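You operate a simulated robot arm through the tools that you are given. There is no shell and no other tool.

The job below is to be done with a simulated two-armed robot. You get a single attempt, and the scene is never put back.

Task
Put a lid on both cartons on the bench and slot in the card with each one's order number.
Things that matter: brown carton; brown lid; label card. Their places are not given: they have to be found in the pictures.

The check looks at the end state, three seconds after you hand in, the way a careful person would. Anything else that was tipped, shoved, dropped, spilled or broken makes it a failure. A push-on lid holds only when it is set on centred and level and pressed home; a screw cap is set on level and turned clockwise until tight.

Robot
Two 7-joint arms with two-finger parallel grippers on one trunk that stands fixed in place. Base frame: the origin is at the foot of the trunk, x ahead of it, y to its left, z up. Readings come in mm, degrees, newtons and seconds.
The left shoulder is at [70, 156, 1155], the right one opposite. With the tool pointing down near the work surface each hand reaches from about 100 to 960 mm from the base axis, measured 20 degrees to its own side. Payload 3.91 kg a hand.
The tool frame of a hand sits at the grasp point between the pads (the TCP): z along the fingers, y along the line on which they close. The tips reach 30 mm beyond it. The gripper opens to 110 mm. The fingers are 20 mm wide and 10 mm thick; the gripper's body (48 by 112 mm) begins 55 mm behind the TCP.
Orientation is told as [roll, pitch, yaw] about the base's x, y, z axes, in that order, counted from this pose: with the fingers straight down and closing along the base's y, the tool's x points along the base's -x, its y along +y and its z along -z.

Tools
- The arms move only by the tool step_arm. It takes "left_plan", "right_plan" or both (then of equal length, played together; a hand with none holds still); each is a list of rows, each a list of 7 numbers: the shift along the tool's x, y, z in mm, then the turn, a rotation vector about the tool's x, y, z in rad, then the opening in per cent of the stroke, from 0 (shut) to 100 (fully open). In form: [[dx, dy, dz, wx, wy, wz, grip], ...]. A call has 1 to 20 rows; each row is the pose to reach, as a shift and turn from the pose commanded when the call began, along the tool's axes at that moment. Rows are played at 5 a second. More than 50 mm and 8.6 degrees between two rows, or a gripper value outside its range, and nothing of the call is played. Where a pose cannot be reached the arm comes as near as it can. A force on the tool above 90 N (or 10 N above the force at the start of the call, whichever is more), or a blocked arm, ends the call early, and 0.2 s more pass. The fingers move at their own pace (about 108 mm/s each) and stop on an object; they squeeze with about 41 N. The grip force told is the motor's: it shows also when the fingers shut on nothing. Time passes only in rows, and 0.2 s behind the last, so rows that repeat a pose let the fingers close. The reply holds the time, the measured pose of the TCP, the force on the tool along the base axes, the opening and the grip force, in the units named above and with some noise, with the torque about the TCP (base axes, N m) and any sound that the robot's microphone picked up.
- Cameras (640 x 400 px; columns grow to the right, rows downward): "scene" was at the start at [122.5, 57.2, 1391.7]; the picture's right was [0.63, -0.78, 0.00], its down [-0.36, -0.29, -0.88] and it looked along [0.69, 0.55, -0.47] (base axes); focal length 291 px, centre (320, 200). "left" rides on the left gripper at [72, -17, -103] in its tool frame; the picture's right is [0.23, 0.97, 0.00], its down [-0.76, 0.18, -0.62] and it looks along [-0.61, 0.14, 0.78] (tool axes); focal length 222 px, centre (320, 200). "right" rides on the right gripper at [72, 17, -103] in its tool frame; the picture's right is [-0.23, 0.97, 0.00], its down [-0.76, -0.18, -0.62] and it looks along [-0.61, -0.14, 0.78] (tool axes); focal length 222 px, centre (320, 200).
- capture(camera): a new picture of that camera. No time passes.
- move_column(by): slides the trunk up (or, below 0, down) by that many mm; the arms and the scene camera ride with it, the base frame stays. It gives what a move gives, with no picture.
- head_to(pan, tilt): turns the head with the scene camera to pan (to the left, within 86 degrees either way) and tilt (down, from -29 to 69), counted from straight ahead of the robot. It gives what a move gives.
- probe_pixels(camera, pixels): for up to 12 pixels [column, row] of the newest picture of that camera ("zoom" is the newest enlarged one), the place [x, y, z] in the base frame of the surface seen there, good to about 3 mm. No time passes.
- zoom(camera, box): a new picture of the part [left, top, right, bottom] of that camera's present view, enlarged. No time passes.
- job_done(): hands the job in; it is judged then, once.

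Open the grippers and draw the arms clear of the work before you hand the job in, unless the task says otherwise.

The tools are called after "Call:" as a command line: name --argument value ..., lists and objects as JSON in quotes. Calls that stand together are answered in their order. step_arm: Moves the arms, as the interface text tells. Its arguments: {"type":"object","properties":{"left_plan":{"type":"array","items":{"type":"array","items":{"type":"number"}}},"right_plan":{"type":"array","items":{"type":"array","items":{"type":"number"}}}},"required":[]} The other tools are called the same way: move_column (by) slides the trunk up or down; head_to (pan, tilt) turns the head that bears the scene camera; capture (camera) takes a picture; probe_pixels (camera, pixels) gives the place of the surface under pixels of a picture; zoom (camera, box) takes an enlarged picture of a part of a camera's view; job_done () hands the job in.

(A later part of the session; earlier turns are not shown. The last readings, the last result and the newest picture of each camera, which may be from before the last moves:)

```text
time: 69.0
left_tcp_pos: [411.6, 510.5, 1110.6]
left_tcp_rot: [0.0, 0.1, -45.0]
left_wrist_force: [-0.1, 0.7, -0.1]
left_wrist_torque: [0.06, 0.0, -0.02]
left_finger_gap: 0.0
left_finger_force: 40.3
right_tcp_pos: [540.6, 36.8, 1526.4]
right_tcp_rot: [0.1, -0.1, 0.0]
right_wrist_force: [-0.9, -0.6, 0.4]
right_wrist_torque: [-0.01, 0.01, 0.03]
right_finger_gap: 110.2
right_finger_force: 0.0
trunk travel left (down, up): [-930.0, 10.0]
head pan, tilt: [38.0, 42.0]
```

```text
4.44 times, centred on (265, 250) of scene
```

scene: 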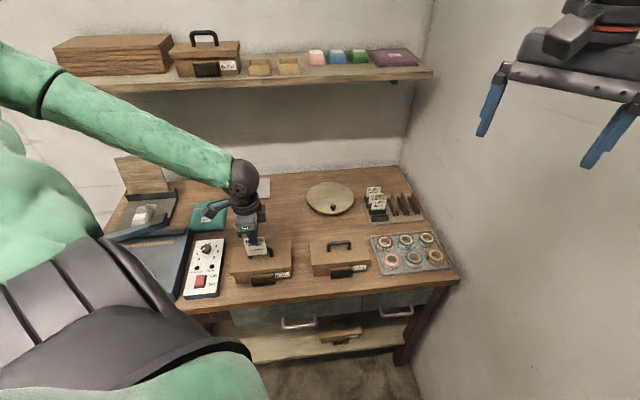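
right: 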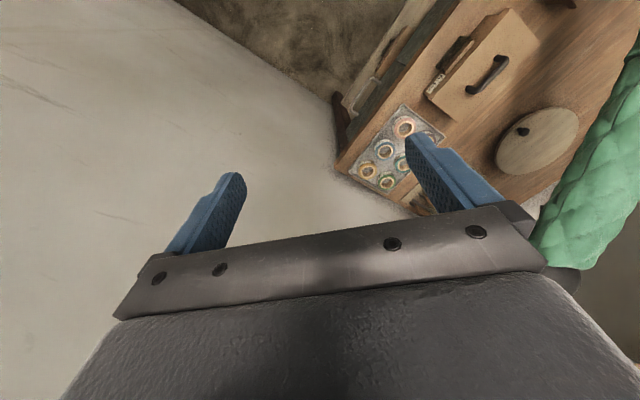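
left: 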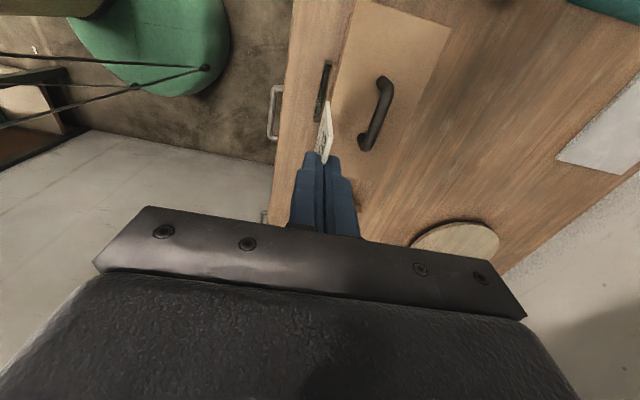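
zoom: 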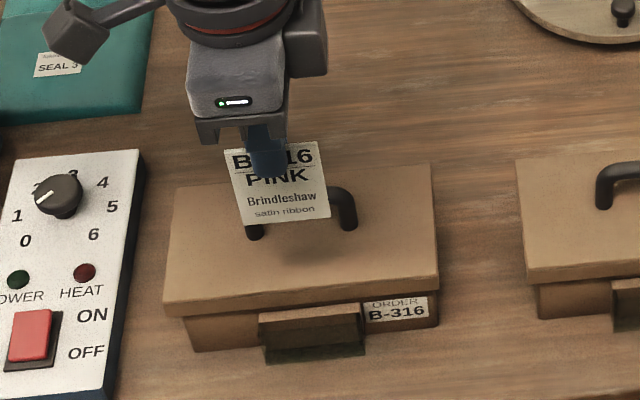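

I'll probe the pocket's standoff plate, slot and clear front, along with the card's edges, in the left-camera zoom.

Call:
zoom --camera "left" --box '[300, 50, 360, 130]'

Call:
probe_pixels --camera "left" --pixels '[[324, 72], [321, 85], [319, 95], [326, 80], [323, 90], [328, 75], [316, 110], [311, 118], [318, 68], [329, 66], [325, 100], [329, 108]]'

```text
5.00 times, centred on (330, 90) of left
```

zoom: 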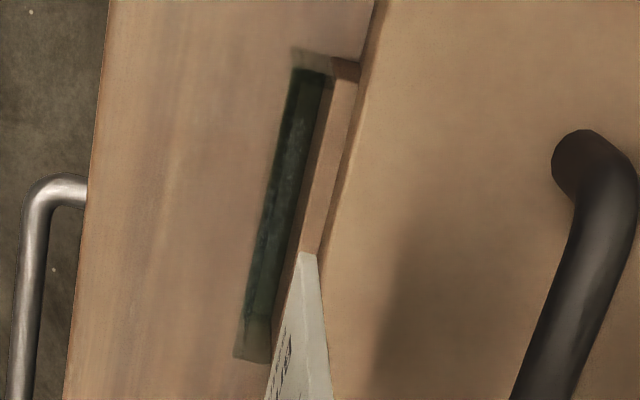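

```text
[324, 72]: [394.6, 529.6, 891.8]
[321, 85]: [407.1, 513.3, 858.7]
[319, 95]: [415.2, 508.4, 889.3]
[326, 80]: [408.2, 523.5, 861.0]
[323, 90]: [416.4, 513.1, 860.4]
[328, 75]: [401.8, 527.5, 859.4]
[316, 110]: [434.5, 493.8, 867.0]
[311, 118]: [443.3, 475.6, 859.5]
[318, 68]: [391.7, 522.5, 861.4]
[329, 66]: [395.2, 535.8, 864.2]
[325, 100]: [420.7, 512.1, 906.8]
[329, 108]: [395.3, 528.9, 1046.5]
```

I'll probe across the slot along zoom row 150, and along its ends, to fix its s and t.

Call:
probe_pixels --camera "zoom" --pixels '[[255, 150], [268, 150], [275, 150], [285, 150], [295, 150], [305, 150], [312, 150], [318, 150], [325, 150], [332, 150], [340, 150], [350, 150]]'

Call:
probe_pixels --camera "zoom" --pixels '[[345, 70], [340, 90], [328, 130], [322, 160], [315, 190], [308, 220], [300, 60], [292, 62], [240, 355], [262, 358], [250, 340], [345, 62]]'

Call:
probe_pixels --camera "zoom" --pixels '[[309, 260], [312, 280], [315, 300], [318, 320], [322, 350], [326, 380], [290, 320], [280, 360], [275, 385], [300, 265], [308, 300], [305, 340]]'

```text
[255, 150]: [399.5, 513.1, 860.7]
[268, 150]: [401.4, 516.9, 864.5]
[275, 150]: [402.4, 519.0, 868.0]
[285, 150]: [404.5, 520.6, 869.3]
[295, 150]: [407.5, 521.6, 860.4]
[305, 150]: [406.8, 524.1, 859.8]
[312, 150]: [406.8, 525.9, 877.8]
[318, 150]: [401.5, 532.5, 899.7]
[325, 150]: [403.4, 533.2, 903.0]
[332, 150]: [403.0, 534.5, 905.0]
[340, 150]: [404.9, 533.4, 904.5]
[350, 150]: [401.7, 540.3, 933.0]
```

```text
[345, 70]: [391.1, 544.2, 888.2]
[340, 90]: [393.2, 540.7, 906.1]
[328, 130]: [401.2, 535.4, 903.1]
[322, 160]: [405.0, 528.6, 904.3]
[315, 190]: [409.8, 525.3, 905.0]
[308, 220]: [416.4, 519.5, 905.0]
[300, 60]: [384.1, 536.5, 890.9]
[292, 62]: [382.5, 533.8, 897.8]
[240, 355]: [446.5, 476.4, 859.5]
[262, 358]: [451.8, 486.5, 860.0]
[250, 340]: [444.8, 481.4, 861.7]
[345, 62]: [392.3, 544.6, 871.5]
```

```text
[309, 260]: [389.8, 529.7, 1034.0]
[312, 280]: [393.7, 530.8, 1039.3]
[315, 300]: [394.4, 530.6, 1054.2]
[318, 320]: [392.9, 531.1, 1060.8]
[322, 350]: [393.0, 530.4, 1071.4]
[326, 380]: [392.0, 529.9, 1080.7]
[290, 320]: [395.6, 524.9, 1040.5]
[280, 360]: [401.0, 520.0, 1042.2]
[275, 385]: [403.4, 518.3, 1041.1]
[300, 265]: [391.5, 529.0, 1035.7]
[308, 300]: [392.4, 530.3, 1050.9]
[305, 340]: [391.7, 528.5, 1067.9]
```

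By my projection the slot centre is about 1.6 mm in +s and 3–4 mm in −t from the card. I'll cross-check with the scene camera on the card's edges and the pocket's ends.

Call:
zoom --camera "scene" --box '[235, 230, 305, 290]'

```text
6.67 times, centred on (270, 260) of scene
```

zoom: 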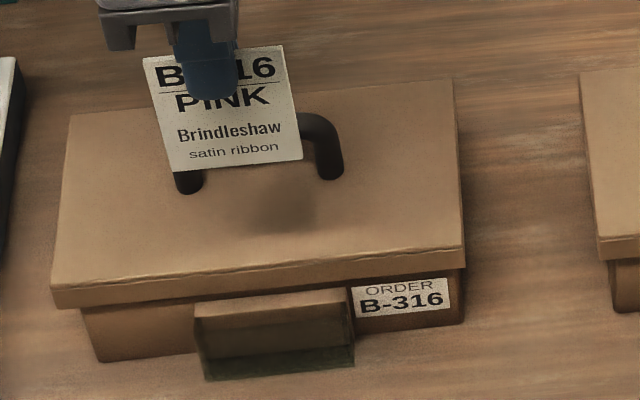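

Call:
probe_pixels --camera "zoom" --pixels '[[148, 70], [156, 110], [166, 155], [170, 168], [286, 80], [292, 115], [299, 150], [300, 158], [235, 120], [200, 135], [270, 140], [235, 160]]'

Call:
probe_pixels --camera "zoom" --pixels '[[198, 316], [350, 301], [202, 335], [352, 320], [206, 378], [354, 364], [270, 308], [270, 318], [270, 340], [270, 300], [320, 303], [230, 312]]'

```text
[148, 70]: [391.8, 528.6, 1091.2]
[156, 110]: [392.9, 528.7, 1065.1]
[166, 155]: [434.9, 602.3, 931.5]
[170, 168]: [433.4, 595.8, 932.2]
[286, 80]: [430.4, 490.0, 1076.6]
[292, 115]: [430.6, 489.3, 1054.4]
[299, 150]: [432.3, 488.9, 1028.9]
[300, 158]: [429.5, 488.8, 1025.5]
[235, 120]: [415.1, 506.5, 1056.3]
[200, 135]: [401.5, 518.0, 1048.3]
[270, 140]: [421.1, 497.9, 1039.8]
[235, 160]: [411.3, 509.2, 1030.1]
```

```text
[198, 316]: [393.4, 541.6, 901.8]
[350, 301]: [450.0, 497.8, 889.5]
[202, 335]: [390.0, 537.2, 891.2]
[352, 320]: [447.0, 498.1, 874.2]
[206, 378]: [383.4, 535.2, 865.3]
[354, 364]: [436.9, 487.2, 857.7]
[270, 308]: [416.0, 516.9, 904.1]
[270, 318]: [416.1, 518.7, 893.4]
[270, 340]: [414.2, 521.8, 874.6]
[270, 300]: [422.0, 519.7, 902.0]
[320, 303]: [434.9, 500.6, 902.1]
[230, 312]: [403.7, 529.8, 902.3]
```

The two cameras agree roughly that the slot lies a few mm in +s and −t from the card. I'll shift half-way (+2.5 s, −2.5 t) and lower until the card's bottom is about 10 mm above the pocket, where I can judge directly.

Call:
step_arm --left_plan '[[1, 1, 35, 0, 0, 0, 0], [2, 2, 70, 0, 0, 0, 0], [2.5, 2.5, 95, 0, 0, 0, 0], [2.5, 2.5, 112, 0, 0, 0, 0], [2.5, 2.5, 112, 0, 0, 0, 0]]'

Call:
zoom --camera "scene" --box '[235, 230, 305, 290]'

Call:
zoom --camera "left" --box '[280, 60, 380, 180]'

```text
time: 70.2
left_tcp_pos: [412.4, 515.8, 1000.5]
left_tcp_rot: [0.0, 0.0, -45.0]
left_wrist_force: [0.3, 1.0, -0.4]
left_wrist_torque: [0.01, 0.03, 0.04]
left_finger_gap: 0.1
left_finger_force: 40.3
right_tcp_pos: [540.1, 36.9, 1526.4]
right_tcp_rot: [0.0, 0.0, 0.1]
right_wrist_force: [0.0, -0.7, 0.0]
right_wrist_torque: [-0.03, 0.0, -0.02]
right_finger_gap: 110.0
right_finger_force: 0.0
trunk travel left (down, up): [-930.0, 10.0]
head pan, tilt: [38.0, 42.0]
```

```text
6.67 times, centred on (270, 260) of scene
```

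zoom: 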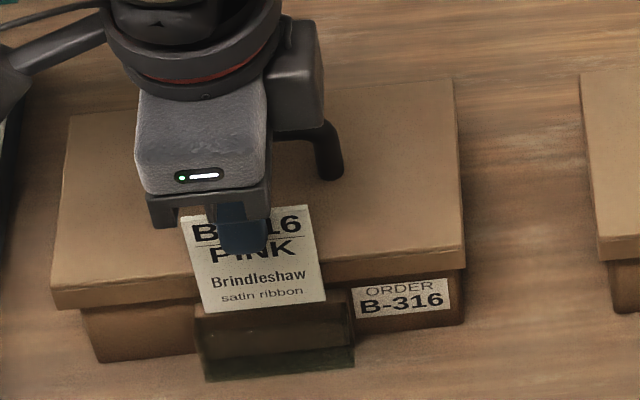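

```text
3.33 times, centred on (330, 120) of left
```

zoom: 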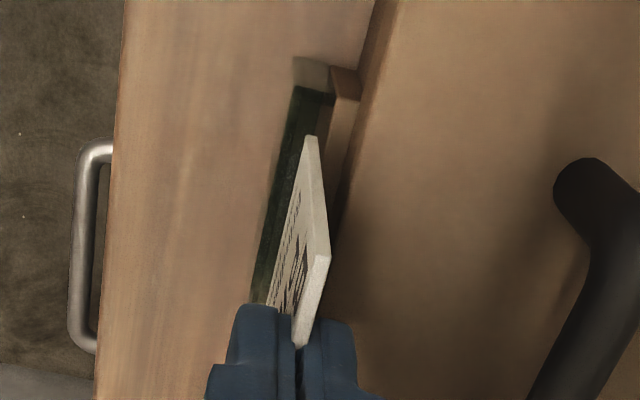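

I'll look closer at the card's bottom edge relative to the pocket's top in the scene view.

Call:
zoom --camera "scene" --box '[260, 262, 300, 290]'

Call:
zoom --camera "left" --box '[300, 70, 350, 110]'

```text
14.29 times, centred on (280, 276) of scene
```

zoom: 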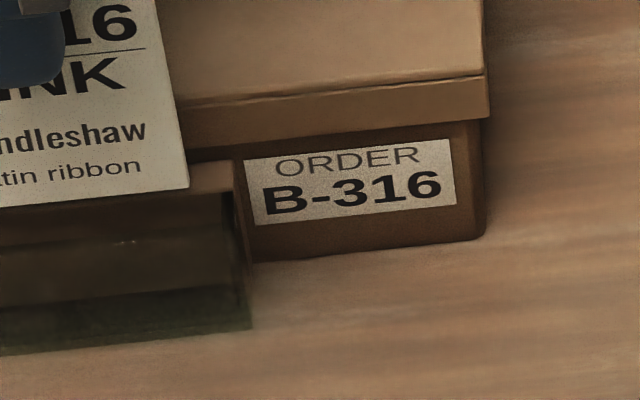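

```text
10.00 times, centred on (325, 90) of left
```

zoom: 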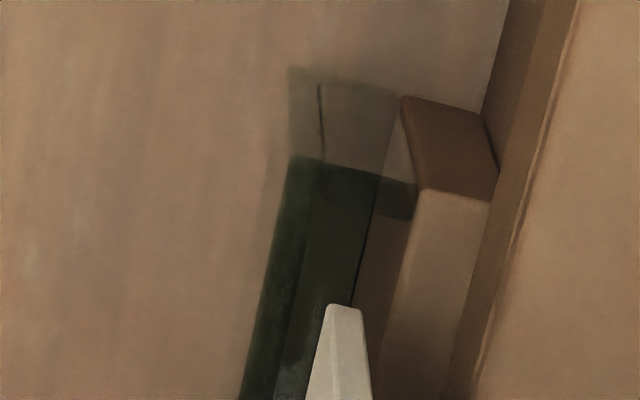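

The 10× left view makes the geometry clear: the slot centre is about 1–1.5 mm in +s from the card, and t is within 1 mm. I'll make that correction and lower until the card's bottom edge just enters the pocket.

Call:
step_arm --left_plan '[[-0.6, 1.5, 0, 0, 0, 0, 0], [-0.6, 1.5, 5, 0, 0, 0, 0], [-0.6, 1.5, 10, 0, 0, 0, 0], [-0.6, 1.5, 15, 0, 0, 0, 0], [-0.6, 1.5, 18, 0, 0, 0, 0], [-0.6, 1.5, 18, 0, 0, 0, 0]]'

Call:
zoom --camera "scene" --box '[240, 250, 300, 290]'

Call:
zoom --camera "left" --box '[300, 70, 350, 110]'

```text
time: 71.6
left_tcp_pos: [413.4, 515.6, 981.8]
left_tcp_rot: [0.0, 0.0, -45.0]
left_wrist_force: [-0.7, 0.4, -0.9]
left_wrist_torque: [0.01, 0.03, 0.0]
left_finger_gap: 0.0
left_finger_force: 39.5
right_tcp_pos: [540.7, 37.9, 1526.1]
right_tcp_rot: [0.0, 0.0, 0.0]
right_wrist_force: [-0.1, 0.3, 0.9]
right_wrist_torque: [-0.03, 0.05, 0.0]
right_finger_gap: 110.4
right_finger_force: 0.0
trunk travel left (down, up): [-930.0, 10.0]
head pan, tilt: [38.0, 42.0]
```

```text
10.00 times, centred on (270, 270) of scene
```

zoom: 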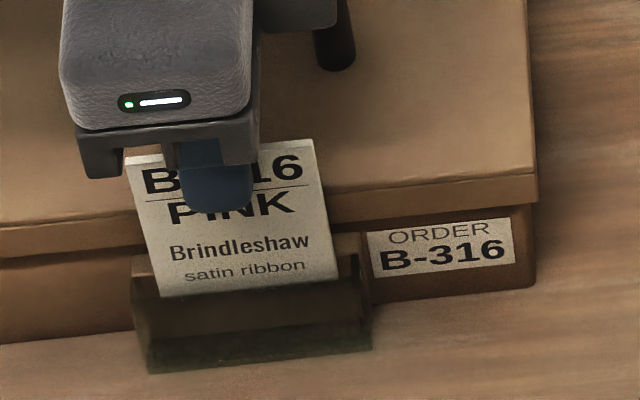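

```text
10.00 times, centred on (325, 90) of left
```

zoom: 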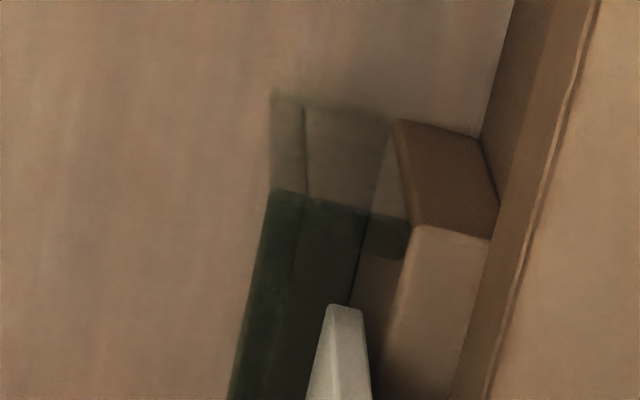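

The card's bottom edge sits centred in the slot, between the clear front (x≈305) and the plate (x≈392), with no contact force. I'll lower a further 13 mm, keeping the tips just above the lid.

Call:
step_arm --left_plan '[[0, 0, 4, 0, 0, 0, 0], [0, 0, 8, 0, 0, 0, 0], [0, 0, 11, 0, 0, 0, 0], [0, 0, 13, 0, 0, 0, 0], [0, 0, 13, 0, 0, 0, 0]]'

Call:
zoom --camera "scene" --box '[240, 250, 300, 290]'

Call:
zoom --camera "left" --box '[290, 70, 370, 170]'

```text
time: 72.8
left_tcp_pos: [414.4, 515.4, 966.4]
left_tcp_rot: [0.0, 0.0, -45.0]
left_wrist_force: [-0.2, -0.3, 0.3]
left_wrist_torque: [0.01, 0.0, -0.01]
left_finger_gap: 0.1
left_finger_force: 39.6
right_tcp_pos: [541.0, 38.8, 1525.9]
right_tcp_rot: [0.1, 0.1, 0.0]
right_wrist_force: [0.3, -0.8, -0.4]
right_wrist_torque: [-0.01, 0.01, 0.0]
right_finger_gap: 110.2
right_finger_force: 0.0
trunk travel left (down, up): [-930.0, 10.0]
head pan, tilt: [38.0, 42.0]
```

```text
10.00 times, centred on (270, 270) of scene
```

zoom: 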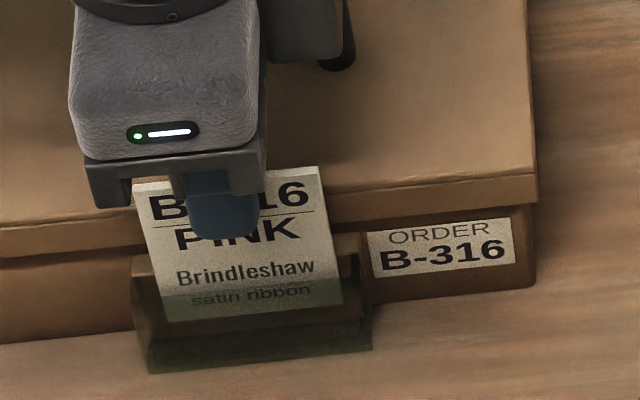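

```text
4.00 times, centred on (330, 120) of left
```

zoom: 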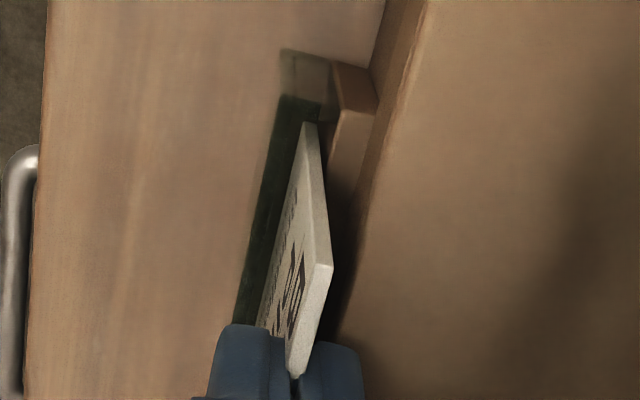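

The card's lower part is now behind the clear front, since the "satin ribbon" line is shaded by the plastic. I'll open the fingers a little to let it drop into the pocket.

Call:
step_arm --left_plan '[[0, 0, 0, 0, 0, 0, 4], [0, 0, 0, 0, 0, 0, 8], [0, 0, 0, 0, 0, 0, 12], [0, 0, 0, 0, 0, 0, 12]]'

Call:
zoom --camera "scene" --box '[240, 250, 300, 290]'

Call:
zoom --camera "left" --box '[290, 70, 370, 170]'

```text
time: 73.8
left_tcp_pos: [413.9, 515.4, 967.0]
left_tcp_rot: [0.0, 0.0, -45.0]
left_wrist_force: [-0.4, 0.1, 0.7]
left_wrist_torque: [0.01, 0.0, -0.01]
left_finger_gap: 13.2
left_finger_force: 0.1
right_tcp_pos: [541.1, 38.3, 1526.0]
right_tcp_rot: [0.0, 0.0, 0.0]
right_wrist_force: [0.8, -1.2, 0.1]
right_wrist_torque: [-0.02, -0.06, 0.01]
right_finger_gap: 110.2
right_finger_force: 0.1
trunk travel left (down, up): [-930.0, 10.0]
head pan, tilt: [38.0, 42.0]
```

```text
10.00 times, centred on (270, 270) of scene
```

zoom: 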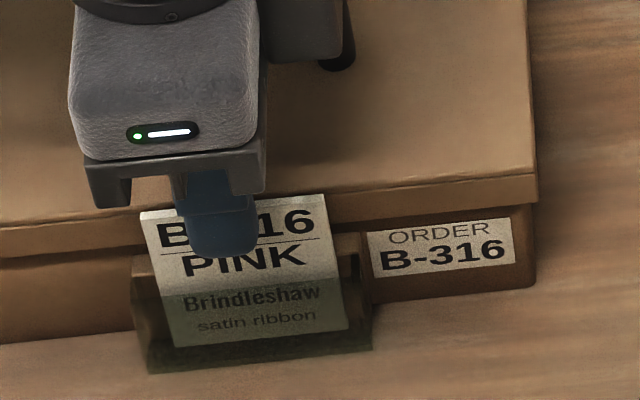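

```text
4.00 times, centred on (330, 120) of left
```

zoom: 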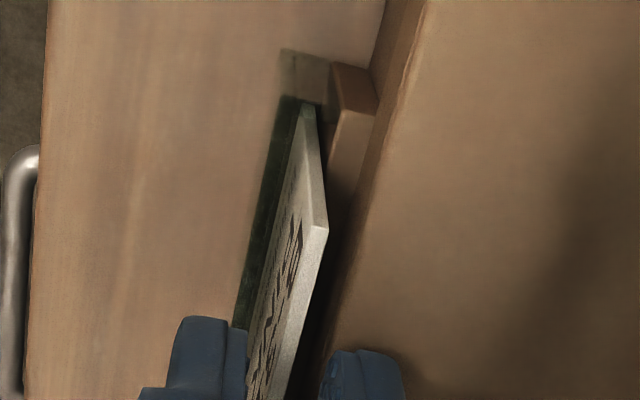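

The card has dropped down into the pocket. I'll open a bit more and rise straight up.

Call:
step_arm --left_plan '[[0, 0, 0, 0, 0, 0, 20], [0, 0, -2, 0, 0, 0, 20], [0, 0, -10, 0, 0, 0, 20], [0, 0, -30, 0, 0, 0, 20], [0, 0, -70, 0, 0, 0, 20], [0, 0, -110, 0, 0, 0, 20], [0, 0, -145, 0, 0, 0, 27]]'

Call:
zoom --camera "scene" --box '[225, 235, 305, 290]'

Call:
zoom --camera "left" --box '[280, 40, 380, 140]'

```text
time: 75.4
left_tcp_pos: [413.3, 513.5, 1114.4]
left_tcp_rot: [0.0, 0.0, -44.9]
left_wrist_force: [0.5, -0.5, -0.5]
left_wrist_torque: [0.0, 0.01, -0.01]
left_finger_gap: 29.6
left_finger_force: 0.1
right_tcp_pos: [540.4, 37.1, 1525.5]
right_tcp_rot: [0.1, 0.1, 0.0]
right_wrist_force: [0.5, -0.2, 1.1]
right_wrist_torque: [-0.01, -0.03, 0.02]
right_finger_gap: 110.2
right_finger_force: 0.0
trunk travel left (down, up): [-930.0, 10.0]
head pan, tilt: [38.0, 42.0]
```

```text
7.27 times, centred on (265, 262) of scene
```

zoom: 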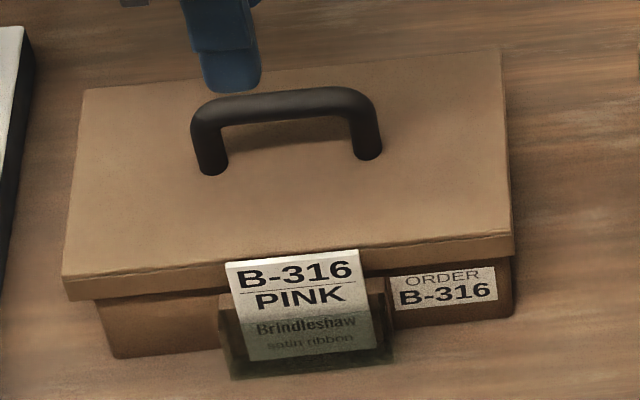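

```text
4.00 times, centred on (330, 90) of left
```

zoom: 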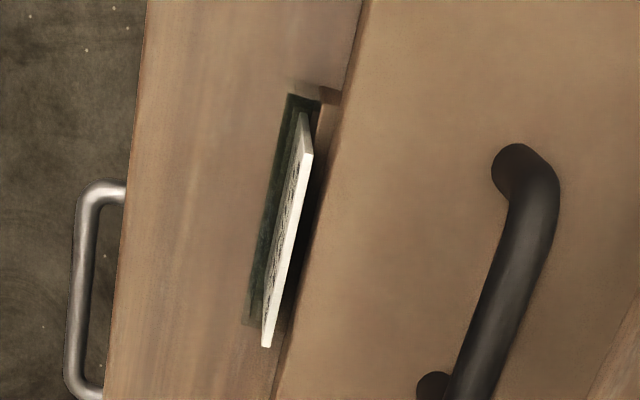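

B-316 is slotted in, facing front. Now I'll move to the B-452 card at s≈970, t≈380, lowering to z≈1060 so the wrist stays under the shelf's front edge.

Call:
step_arm --left_plan '[[-35, 24, 0, 0, 0, 0, 27], [-70, 48, 0, 0, 0, 0, 27], [-105, 73, 0, 0, 0, 0, 27], [-140, 97, 0, 0, 0, 0, 27], [-175, 121, 4, 0, 0, 0, 27], [-210, 145, 10, 0, 0, 0, 27], [-245, 170, 16, 0, 0, 0, 27], [-280, 194, 22, 0, 0, 0, 27], [-315, 218, 28, 0, 0, 0, 27], [-350, 242, 34, 0, 0, 0, 27], [-385, 267, 40, 0, 0, 0, 27], [-420, 291, 46, 0, 0, 0, 27], [-450.9, 314.8, 52, 0, 0, 0, 27], [-450.9, 314.8, 52, 0, 0, 0, 27]]'

Call:
capture --camera "left"

Call:
capture --camera "scene"

```text
time: 78.4
left_tcp_pos: [955.2, 420.2, 1061.9]
left_tcp_rot: [0.0, 0.0, -45.1]
left_wrist_force: [-0.8, 0.2, -0.2]
left_wrist_torque: [0.01, 0.0, 0.02]
left_finger_gap: 29.7
left_finger_force: 0.0
right_tcp_pos: [540.6, 38.1, 1525.4]
right_tcp_rot: [0.0, 0.0, -0.1]
right_wrist_force: [-0.6, -0.8, 0.6]
right_wrist_torque: [-0.03, -0.01, -0.01]
right_finger_gap: 110.0
right_finger_force: 0.1
trunk travel left (down, up): [-930.0, 10.0]
head pan, tilt: [38.0, 42.0]
```

```text
taken
```

left: 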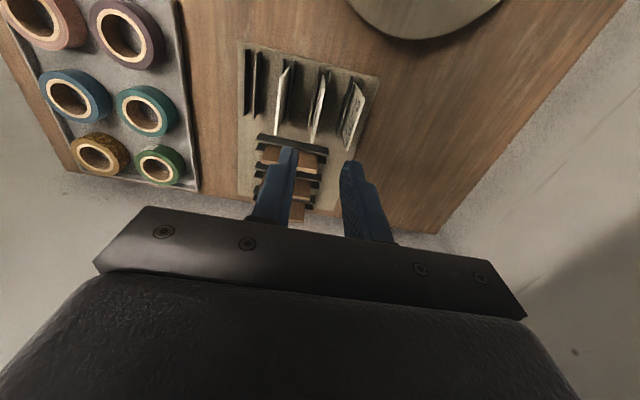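

```text
taken
```

scene: 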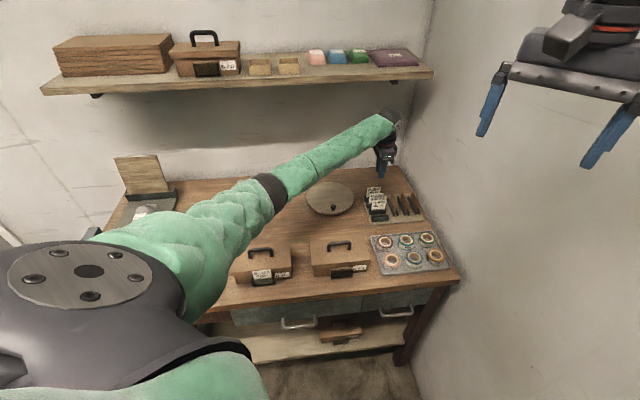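

The first holder is now empty; B-563, B-452 and B-207 follow. I'll zoom to check my alignment with B-452.

Call:
zoom --camera "left" --box '[265, 50, 385, 150]'

Call:
zoom --camera "scene" --box '[345, 140, 425, 225]'

```text
4.00 times, centred on (325, 100) of left
```

zoom: 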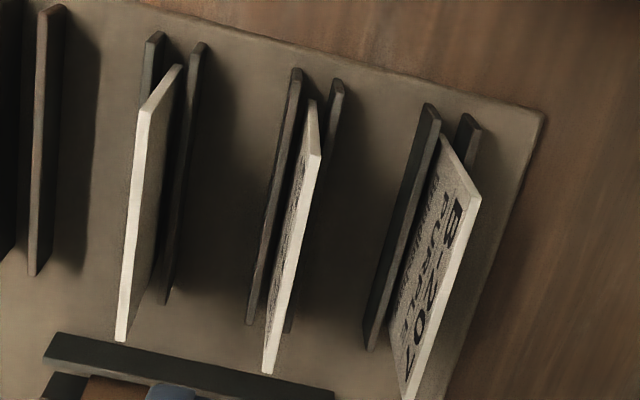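

```text
4.71 times, centred on (385, 182) of scene
```

zoom: 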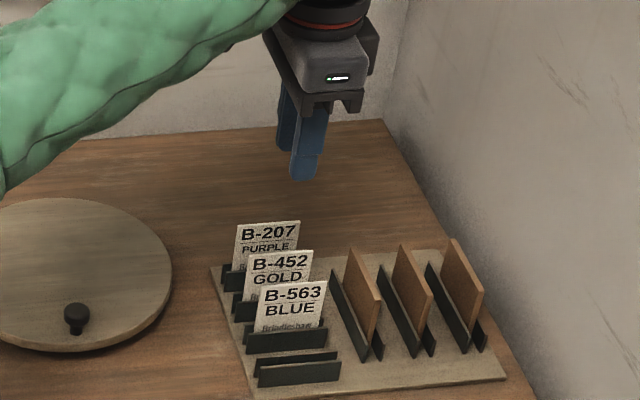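

B-452 lies about 2 mm toward −s from my hand's centre line. I'll correct by 1.8 mm and descend until the tips are just above the card tops.

Call:
step_arm --left_plan '[[0, -1.8, 0, 0, 0, 0, 27], [0, -1.8, 30, 0, 0, 0, 27], [0, -1.8, 60, 0, 0, 0, 27], [0, -1.8, 80, 0, 0, 0, 27], [0, -1.8, 80, 0, 0, 0, 27]]'

Call:
zoom --camera "left" --box '[250, 60, 410, 240]'

Call:
zoom --camera "scene" --box '[345, 140, 425, 225]'

```text
time: 79.6
left_tcp_pos: [954.1, 417.4, 979.5]
left_tcp_rot: [0.0, 0.0, -44.9]
left_wrist_force: [0.4, 0.4, 1.1]
left_wrist_torque: [0.0, -0.03, 0.01]
left_finger_gap: 29.6
left_finger_force: 0.0
right_tcp_pos: [541.0, 37.4, 1525.8]
right_tcp_rot: [0.0, 0.0, 0.0]
right_wrist_force: [0.2, 0.2, 0.3]
right_wrist_torque: [-0.01, 0.0, -0.01]
right_finger_gap: 110.1
right_finger_force: 0.1
trunk travel left (down, up): [-930.0, 10.0]
head pan, tilt: [38.0, 42.0]
```

```text
2.22 times, centred on (330, 150) of left
```

zoom: 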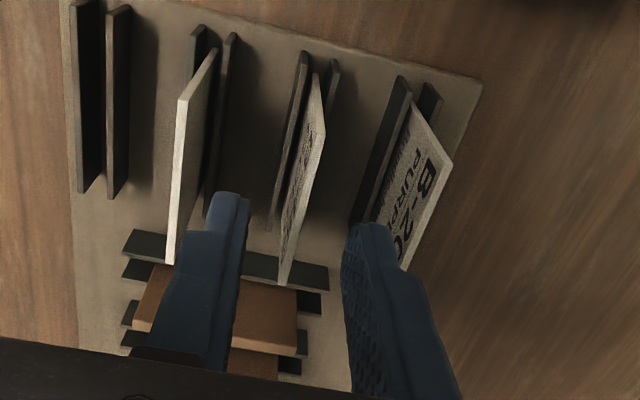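

```text
4.71 times, centred on (385, 182) of scene
```

zoom: 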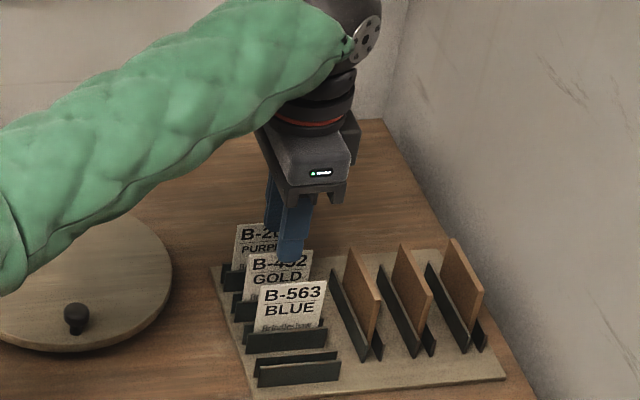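

The fingers straddle B-452 cleanly, between B-563 and B-207. I'll go down 30 mm, close and lift 20 mm to test.

Call:
step_arm --left_plan '[[0, 0, 10, 0, 0, 0, 27], [0, 0, 20, 0, 0, 0, 27], [0, 0, 30, 0, 0, 0, 27], [0, 0, 30, 0, 0, 0, 15], [0, 0, 30, 0, 0, 0, 5], [0, 0, 30, 0, 0, 0, 0], [0, 0, 30, 0, 0, 0, 0], [0, 0, 24, 0, 0, 0, 0], [0, 0, 16, 0, 0, 0, 0], [0, 0, 10, 0, 0, 0, 0], [0, 0, 10, 0, 0, 0, 0]]'

Call:
zoom --camera "left" --box '[250, 60, 410, 240]'

Call:
zoom --camera "scene" --box '[365, 170, 425, 225]'

```text
time: 82.0
left_tcp_pos: [953.1, 416.0, 970.1]
left_tcp_rot: [0.0, 0.1, -44.9]
left_wrist_force: [-0.8, 0.2, -1.0]
left_wrist_torque: [-0.01, 0.01, -0.01]
left_finger_gap: 0.2
left_finger_force: 39.8
right_tcp_pos: [541.0, 37.7, 1526.1]
right_tcp_rot: [0.0, -0.1, 0.0]
right_wrist_force: [0.5, -0.2, 0.3]
right_wrist_torque: [0.0, -0.03, 0.02]
right_finger_gap: 109.6
right_finger_force: 0.1
trunk travel left (down, up): [-930.0, 10.0]
head pan, tilt: [38.0, 42.0]
```

```text
2.22 times, centred on (330, 150) of left
```

zoom: 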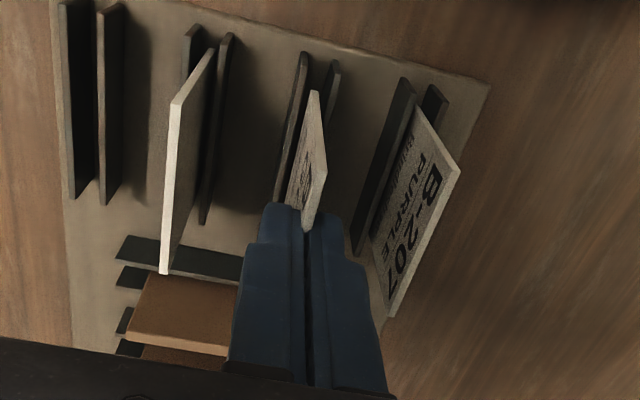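

```text
7.27 times, centred on (395, 198) of scene
```

zoom: 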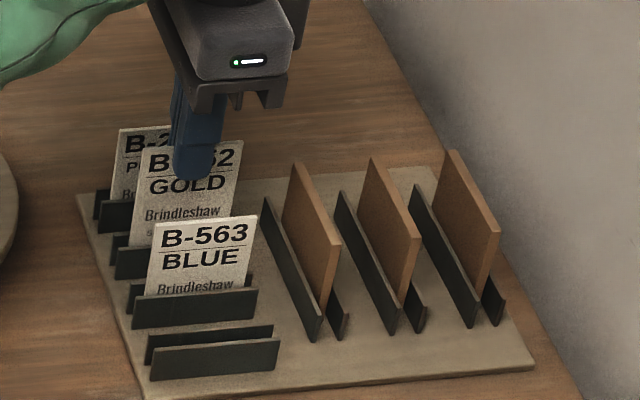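

The B-452 GOLD card came along. I'll lift it clear and carry it to the right carton's pocket at s≈657, t≈181.5, staying above the handles.

Call:
step_arm --left_plan '[[0, 0, -25, 0, 0, 0, 0], [0, 0, -60, 0, 0, 0, 0], [0, 0, -100, 0, 0, 0, 0], [20, -32, -105, 0, 0, 0, 0], [42, -66, -115, 0, 0, 0, 0], [64, -101, -125, 0, 0, 0, 0], [86, -136, -135, 0, 0, 0, 0], [108, -171, -140, 0, 0, 0, 0], [130, -206, -140, 0, 0, 0, 0], [152, -241, -140, 0, 0, 0, 0], [175, -276, -140, 0, 0, 0, 0], [198.5, -311, -140, 0, 0, 0, 0], [198.5, -311, -140, 0, 0, 0, 0]]'

Call:
capture --camera "left"

Call:
zoom --camera "scene" --box '[295, 210, 385, 290]'

```text
time: 84.8
left_tcp_pos: [593.7, 339.2, 1109.6]
left_tcp_rot: [0.0, 0.0, -45.0]
left_wrist_force: [0.7, 0.1, -0.9]
left_wrist_torque: [0.0, 0.0, 0.0]
left_finger_gap: 0.3
left_finger_force: 40.5
right_tcp_pos: [542.8, 36.9, 1524.3]
right_tcp_rot: [0.0, 0.0, 0.0]
right_wrist_force: [0.4, -0.4, 0.7]
right_wrist_torque: [0.04, 0.02, -0.01]
right_finger_gap: 110.0
right_finger_force: 0.0
trunk travel left (down, up): [-930.0, 10.0]
head pan, tilt: [38.0, 42.0]
```

```text
taken
```

left: 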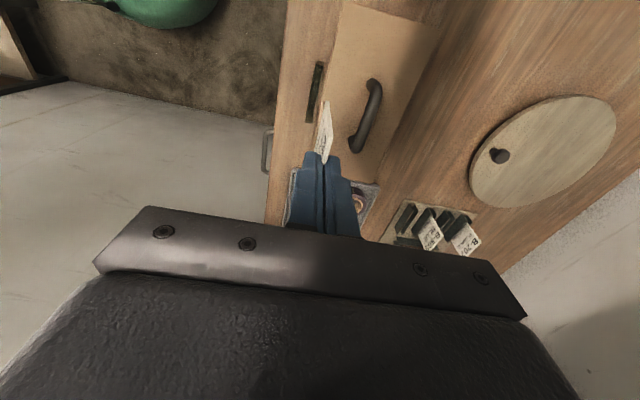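

```text
5.00 times, centred on (340, 250) of scene
```

zoom: 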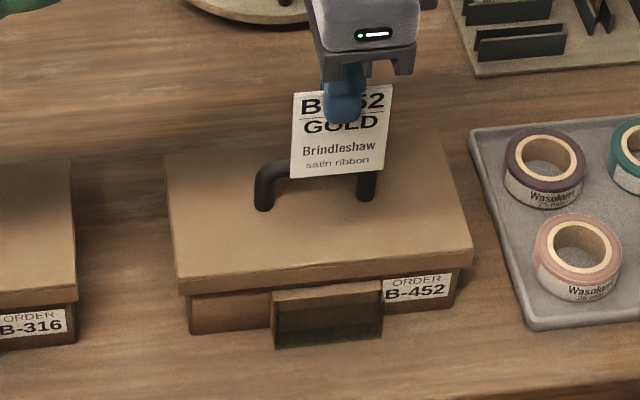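

I'll lower the card until its bottom edge is about 10 mm above this pocket and look at the alignment.

Call:
step_arm --left_plan '[[0, 0, 40, 0, 0, 0, 0], [0, 0, 75, 0, 0, 0, 0], [0, 0, 98, 0, 0, 0, 0], [0, 0, 112, 0, 0, 0, 0], [0, 0, 112, 0, 0, 0, 0]]'

Call:
zoom --camera "left" --box '[300, 70, 350, 110]'

Call:
zoom --camera "scene" --box '[330, 252, 390, 290]'

Call:
zoom --camera "left" --box '[280, 60, 380, 180]'

```text
time: 86.0
left_tcp_pos: [594.4, 338.4, 999.2]
left_tcp_rot: [-0.1, 0.0, -45.0]
left_wrist_force: [1.2, 1.0, -0.1]
left_wrist_torque: [-0.04, 0.02, -0.01]
left_finger_gap: 0.0
left_finger_force: 39.9
right_tcp_pos: [541.7, 36.7, 1525.0]
right_tcp_rot: [0.2, -0.1, 0.1]
right_wrist_force: [0.1, 0.0, 0.6]
right_wrist_torque: [0.02, 0.01, -0.02]
right_finger_gap: 109.8
right_finger_force: 0.1
trunk travel left (down, up): [-930.0, 10.0]
head pan, tilt: [38.0, 42.0]
```

```text
10.00 times, centred on (325, 90) of left
```

zoom: 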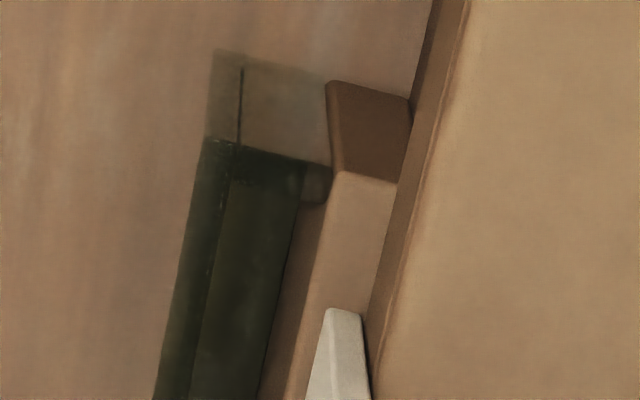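

```text
10.53 times, centred on (360, 271) of scene
```

zoom: 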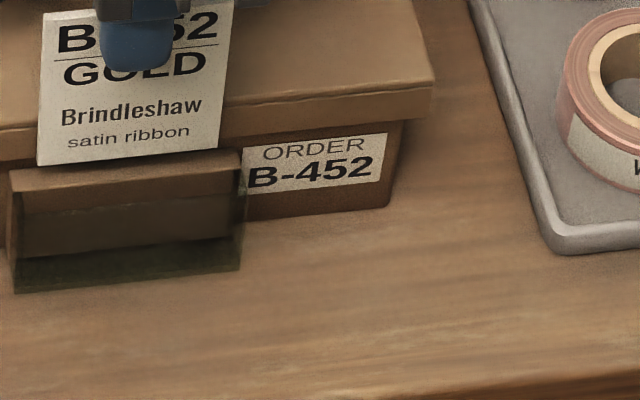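

```text
3.33 times, centred on (330, 120) of left
```

zoom: 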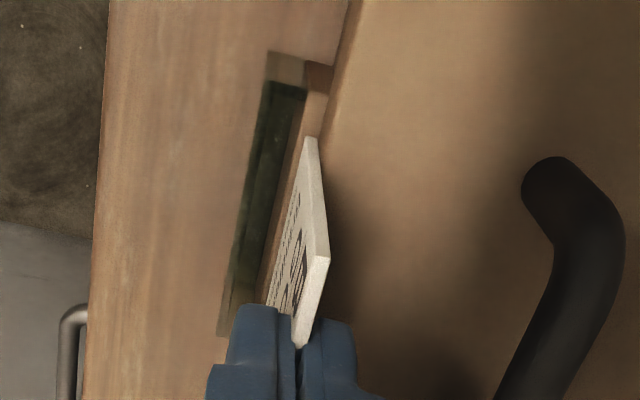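

This time the card sits too far back, over the standoff plate; the left view puts the slot centre about 6.3 mm in −s. I'll zoom further into the scene view to cross-check.

Call:
zoom --camera "scene" --box '[328, 262, 358, 284]'

Call:
probe_pixels --camera "zoom" --pixels '[[60, 100], [60, 130], [60, 150], [60, 170], [60, 200], [300, 110], [300, 125], [300, 140], [300, 155], [300, 175], [450, 120], [450, 145]]'

```text
16.00 times, centred on (343, 273) of scene
```

zoom: 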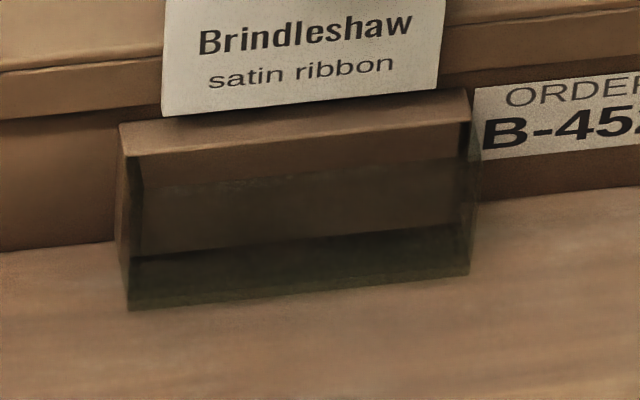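

```text
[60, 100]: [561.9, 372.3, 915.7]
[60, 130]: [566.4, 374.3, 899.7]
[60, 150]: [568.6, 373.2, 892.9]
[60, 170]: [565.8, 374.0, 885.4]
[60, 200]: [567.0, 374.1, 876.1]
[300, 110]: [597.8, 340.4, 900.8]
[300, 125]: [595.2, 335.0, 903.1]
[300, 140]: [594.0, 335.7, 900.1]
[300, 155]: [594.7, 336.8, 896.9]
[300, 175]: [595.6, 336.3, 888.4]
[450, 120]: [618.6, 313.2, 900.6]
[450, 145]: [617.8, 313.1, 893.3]
```

The scene view agrees: the plate's front edge shows at y≈139 and the card is about 2 mm behind it. I'll shift −5.6 mm in s and +0.6 mm in t, then lower so that the card's bottom just enters the slot.

Call:
step_arm --left_plan '[[-0.6, -3, 0, 0, 0, 0, 0], [-0.6, -5.6, 0, 0, 0, 0, 0], [-0.6, -5.6, 4, 0, 0, 0, 0], [-0.6, -5.6, 8, 0, 0, 0, 0], [-0.6, -5.6, 8, 0, 0, 0, 0]]'

Call:
zoom --camera "left" --box '[300, 70, 350, 110]'

Call:
zoom --camera "scene" --box '[328, 262, 358, 284]'

```text
time: 87.2
left_tcp_pos: [591.3, 334.1, 990.9]
left_tcp_rot: [0.0, 0.0, -45.0]
left_wrist_force: [-0.5, -0.7, -0.3]
left_wrist_torque: [0.01, 0.02, 0.0]
left_finger_gap: 0.0
left_finger_force: 40.2
right_tcp_pos: [540.2, 38.2, 1525.2]
right_tcp_rot: [-0.1, -0.1, 0.0]
right_wrist_force: [0.0, 0.2, -0.8]
right_wrist_torque: [-0.02, 0.01, 0.01]
right_finger_gap: 110.0
right_finger_force: 0.0
trunk travel left (down, up): [-930.0, 10.0]
head pan, tilt: [38.0, 42.0]
```

```text
10.00 times, centred on (325, 90) of left
```

zoom: 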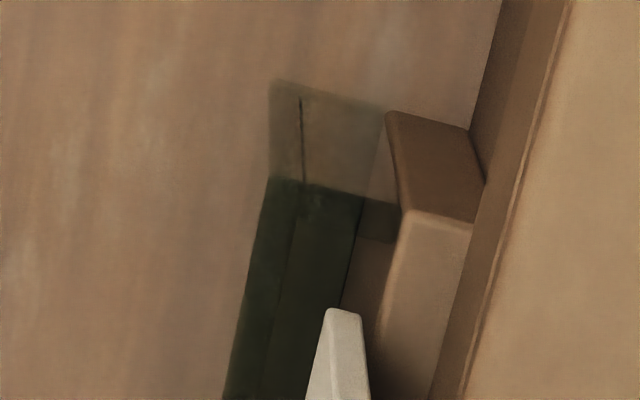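

```text
16.00 times, centred on (343, 273) of scene
```

zoom: 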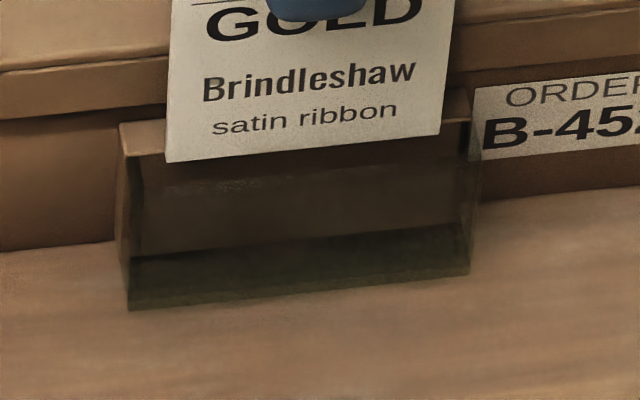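

The card is now centred in the slot in the same way as the first one was. I'll lower 10 mm and check for contact.

Call:
step_arm --left_plan '[[0, -0.3, 3, 0, 0, 0, 0], [0, -0.3, 6, 0, 0, 0, 0], [0, -0.3, 10, 0, 0, 0, 0], [0, -0.3, 10, 0, 0, 0, 0]]'

Call:
zoom --camera "left" --box '[300, 70, 350, 110]'

Call:
zoom --camera "scene" --box '[328, 262, 358, 284]'

```text
time: 88.2
left_tcp_pos: [588.1, 333.4, 980.5]
left_tcp_rot: [-0.1, 0.0, -45.0]
left_wrist_force: [-0.4, 1.1, -0.4]
left_wrist_torque: [-0.03, -0.01, 0.04]
left_finger_gap: 0.0
left_finger_force: 39.8
right_tcp_pos: [541.2, 37.3, 1525.3]
right_tcp_rot: [0.0, 0.0, -0.1]
right_wrist_force: [0.2, 0.8, -0.7]
right_wrist_torque: [0.0, 0.04, -0.02]
right_finger_gap: 110.0
right_finger_force: 0.1
trunk travel left (down, up): [-930.0, 10.0]
head pan, tilt: [38.0, 42.0]
```

```text
10.00 times, centred on (325, 90) of left
```

zoom: 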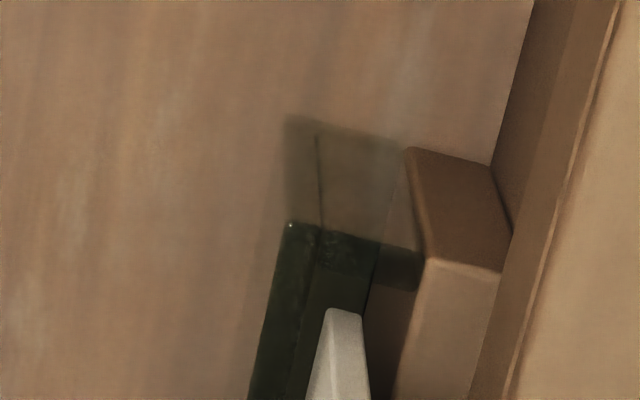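

```text
16.00 times, centred on (343, 273) of scene
```

zoom: 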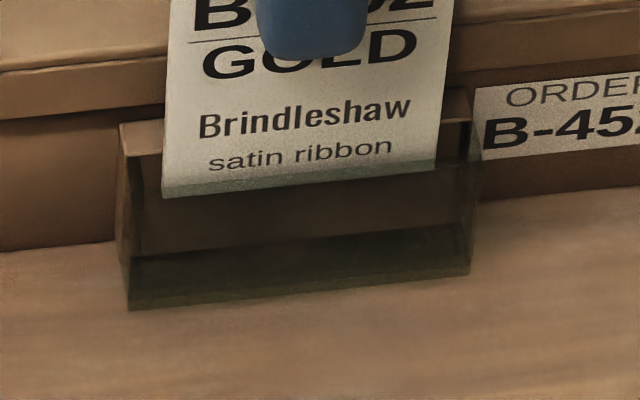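

The card's lower edge is now behind the clear front with no contact force. I'll lower 13 mm more, then open slightly to drop it in.

Call:
step_arm --left_plan '[[0, 0, 4, 0, 0, 0, 0], [0, 0, 8, 0, 0, 0, 0], [0, 0, 11, 0, 0, 0, 0], [0, 0, 13, 0, 0, 0, 0], [0, 0, 13, 0, 0, 0, 0]]'

Call:
zoom --camera "scene" --box '[325, 250, 375, 285]'

Call:
zoom --camera "left" --box '[290, 70, 370, 170]'

```text
time: 89.4
left_tcp_pos: [589.6, 335.2, 967.3]
left_tcp_rot: [0.0, 0.0, -45.1]
left_wrist_force: [-0.3, -0.6, -0.2]
left_wrist_torque: [0.02, 0.0, -0.02]
left_finger_gap: 0.2
left_finger_force: 39.7
right_tcp_pos: [541.2, 37.7, 1525.3]
right_tcp_rot: [0.0, 0.0, 0.0]
right_wrist_force: [-0.5, -0.4, -0.2]
right_wrist_torque: [0.02, 0.02, 0.02]
right_finger_gap: 110.0
right_finger_force: 0.1
trunk travel left (down, up): [-930.0, 10.0]
head pan, tilt: [38.0, 42.0]
```

```text
11.43 times, centred on (350, 268) of scene
```

zoom: 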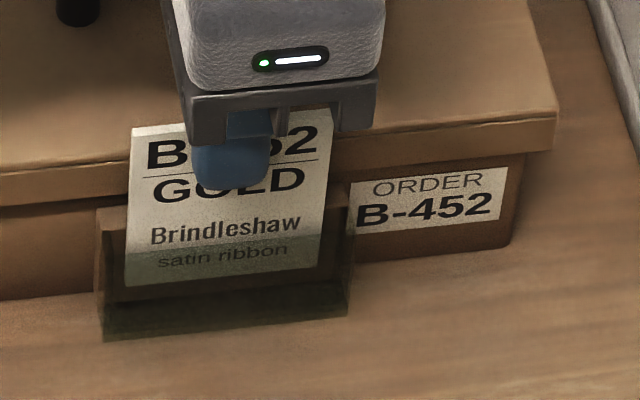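

```text
4.00 times, centred on (330, 120) of left
```

zoom: 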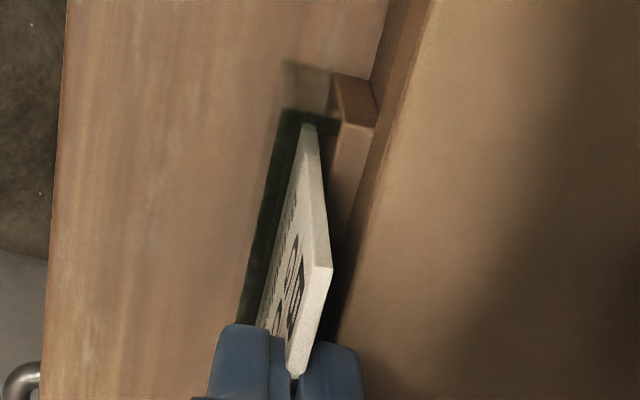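

The card is well inside the pocket. I'll open gradually so it drops, then rise.

Call:
step_arm --left_plan '[[0, 0, 0, 0, 0, 0, 4], [0, 0, 0, 0, 0, 0, 8], [0, 0, 0, 0, 0, 0, 12], [0, 0, 0, 0, 0, 0, 12]]'

Call:
zoom --camera "scene" --box '[325, 250, 375, 285]'

Call:
zoom --camera "left" --box '[290, 70, 370, 170]'

```text
time: 90.4
left_tcp_pos: [589.0, 334.8, 967.6]
left_tcp_rot: [0.0, 0.0, -44.9]
left_wrist_force: [-0.5, 0.0, 0.3]
left_wrist_torque: [0.03, 0.01, 0.05]
left_finger_gap: 13.2
left_finger_force: 0.0
right_tcp_pos: [541.2, 38.2, 1525.5]
right_tcp_rot: [0.0, -0.1, 0.0]
right_wrist_force: [0.5, -0.5, 0.0]
right_wrist_torque: [0.01, 0.02, 0.0]
right_finger_gap: 109.9
right_finger_force: 0.2
trunk travel left (down, up): [-930.0, 10.0]
head pan, tilt: [38.0, 42.0]
```

```text
11.43 times, centred on (350, 268) of scene
```

zoom: 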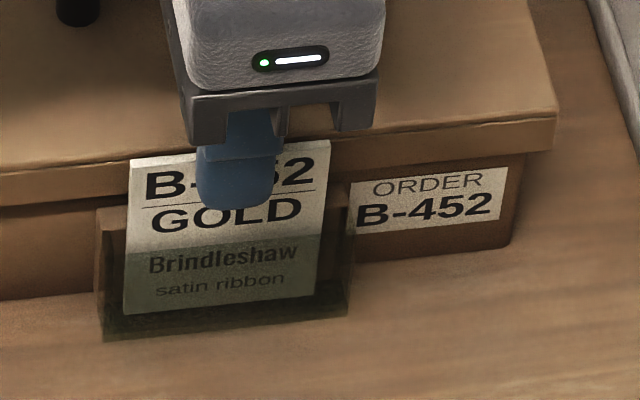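

```text
4.00 times, centred on (330, 120) of left
```

zoom: 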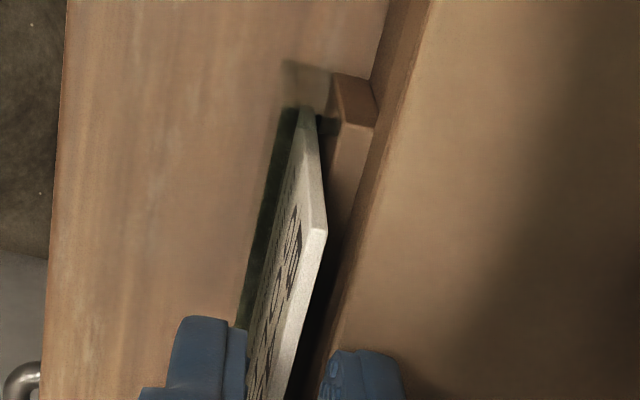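

The card has dropped to the pocket's floor. I'll open further and rise straight up.

Call:
step_arm --left_plan '[[0, 0, 0, 0, 0, 0, 20], [0, 0, -2, 0, 0, 0, 20], [0, 0, -10, 0, 0, 0, 20], [0, 0, -30, 0, 0, 0, 20], [0, 0, -70, 0, 0, 0, 20], [0, 0, -110, 0, 0, 0, 20], [0, 0, -150, 0, 0, 0, 40], [0, 0, -190, 0, 0, 0, 60]]'

Call:
capture --camera "scene"

Call:
zoom --camera "scene" --box '[305, 225, 395, 285]'

Call:
zoom --camera "scene" --box '[225, 230, 315, 290]'

```text
time: 92.2
left_tcp_pos: [586.9, 332.6, 1157.8]
left_tcp_rot: [0.0, 0.0, -45.0]
left_wrist_force: [0.6, 1.0, -0.1]
left_wrist_torque: [-0.03, -0.01, -0.01]
left_finger_gap: 66.2
left_finger_force: 0.1
right_tcp_pos: [541.9, 37.5, 1524.9]
right_tcp_rot: [0.1, 0.0, -0.1]
right_wrist_force: [-0.7, -0.2, -0.3]
right_wrist_torque: [-0.03, -0.02, -0.04]
right_finger_gap: 109.8
right_finger_force: 0.1
trunk travel left (down, up): [-930.0, 10.0]
head pan, tilt: [38.0, 42.0]
```

```text
taken
```

scene: 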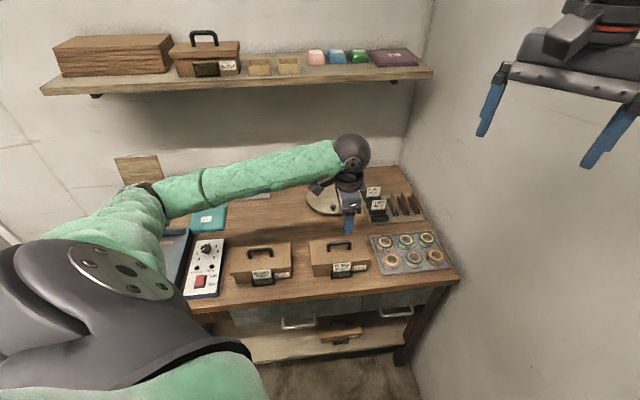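

```text
6.67 times, centred on (350, 255) of scene
```

zoom: 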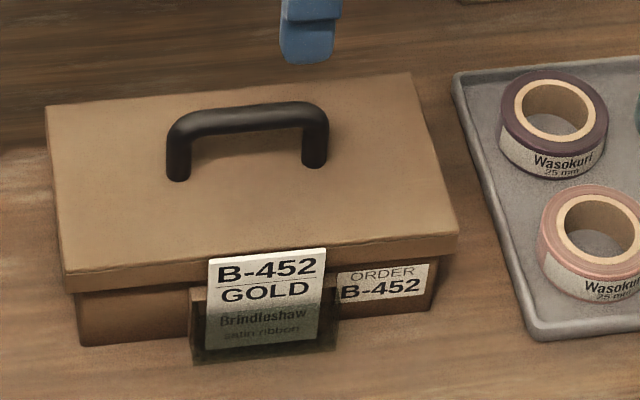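

```text
6.67 times, centred on (270, 260) of scene
```

zoom: 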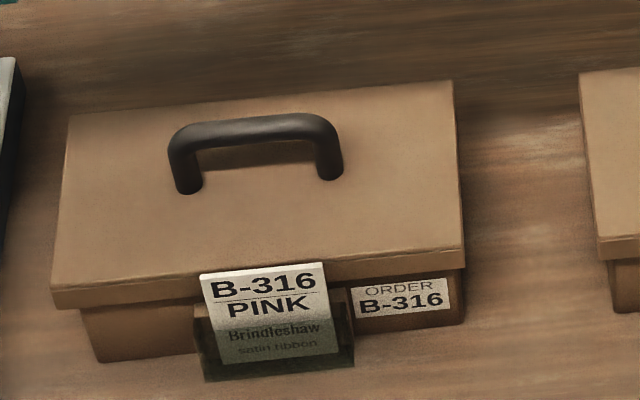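

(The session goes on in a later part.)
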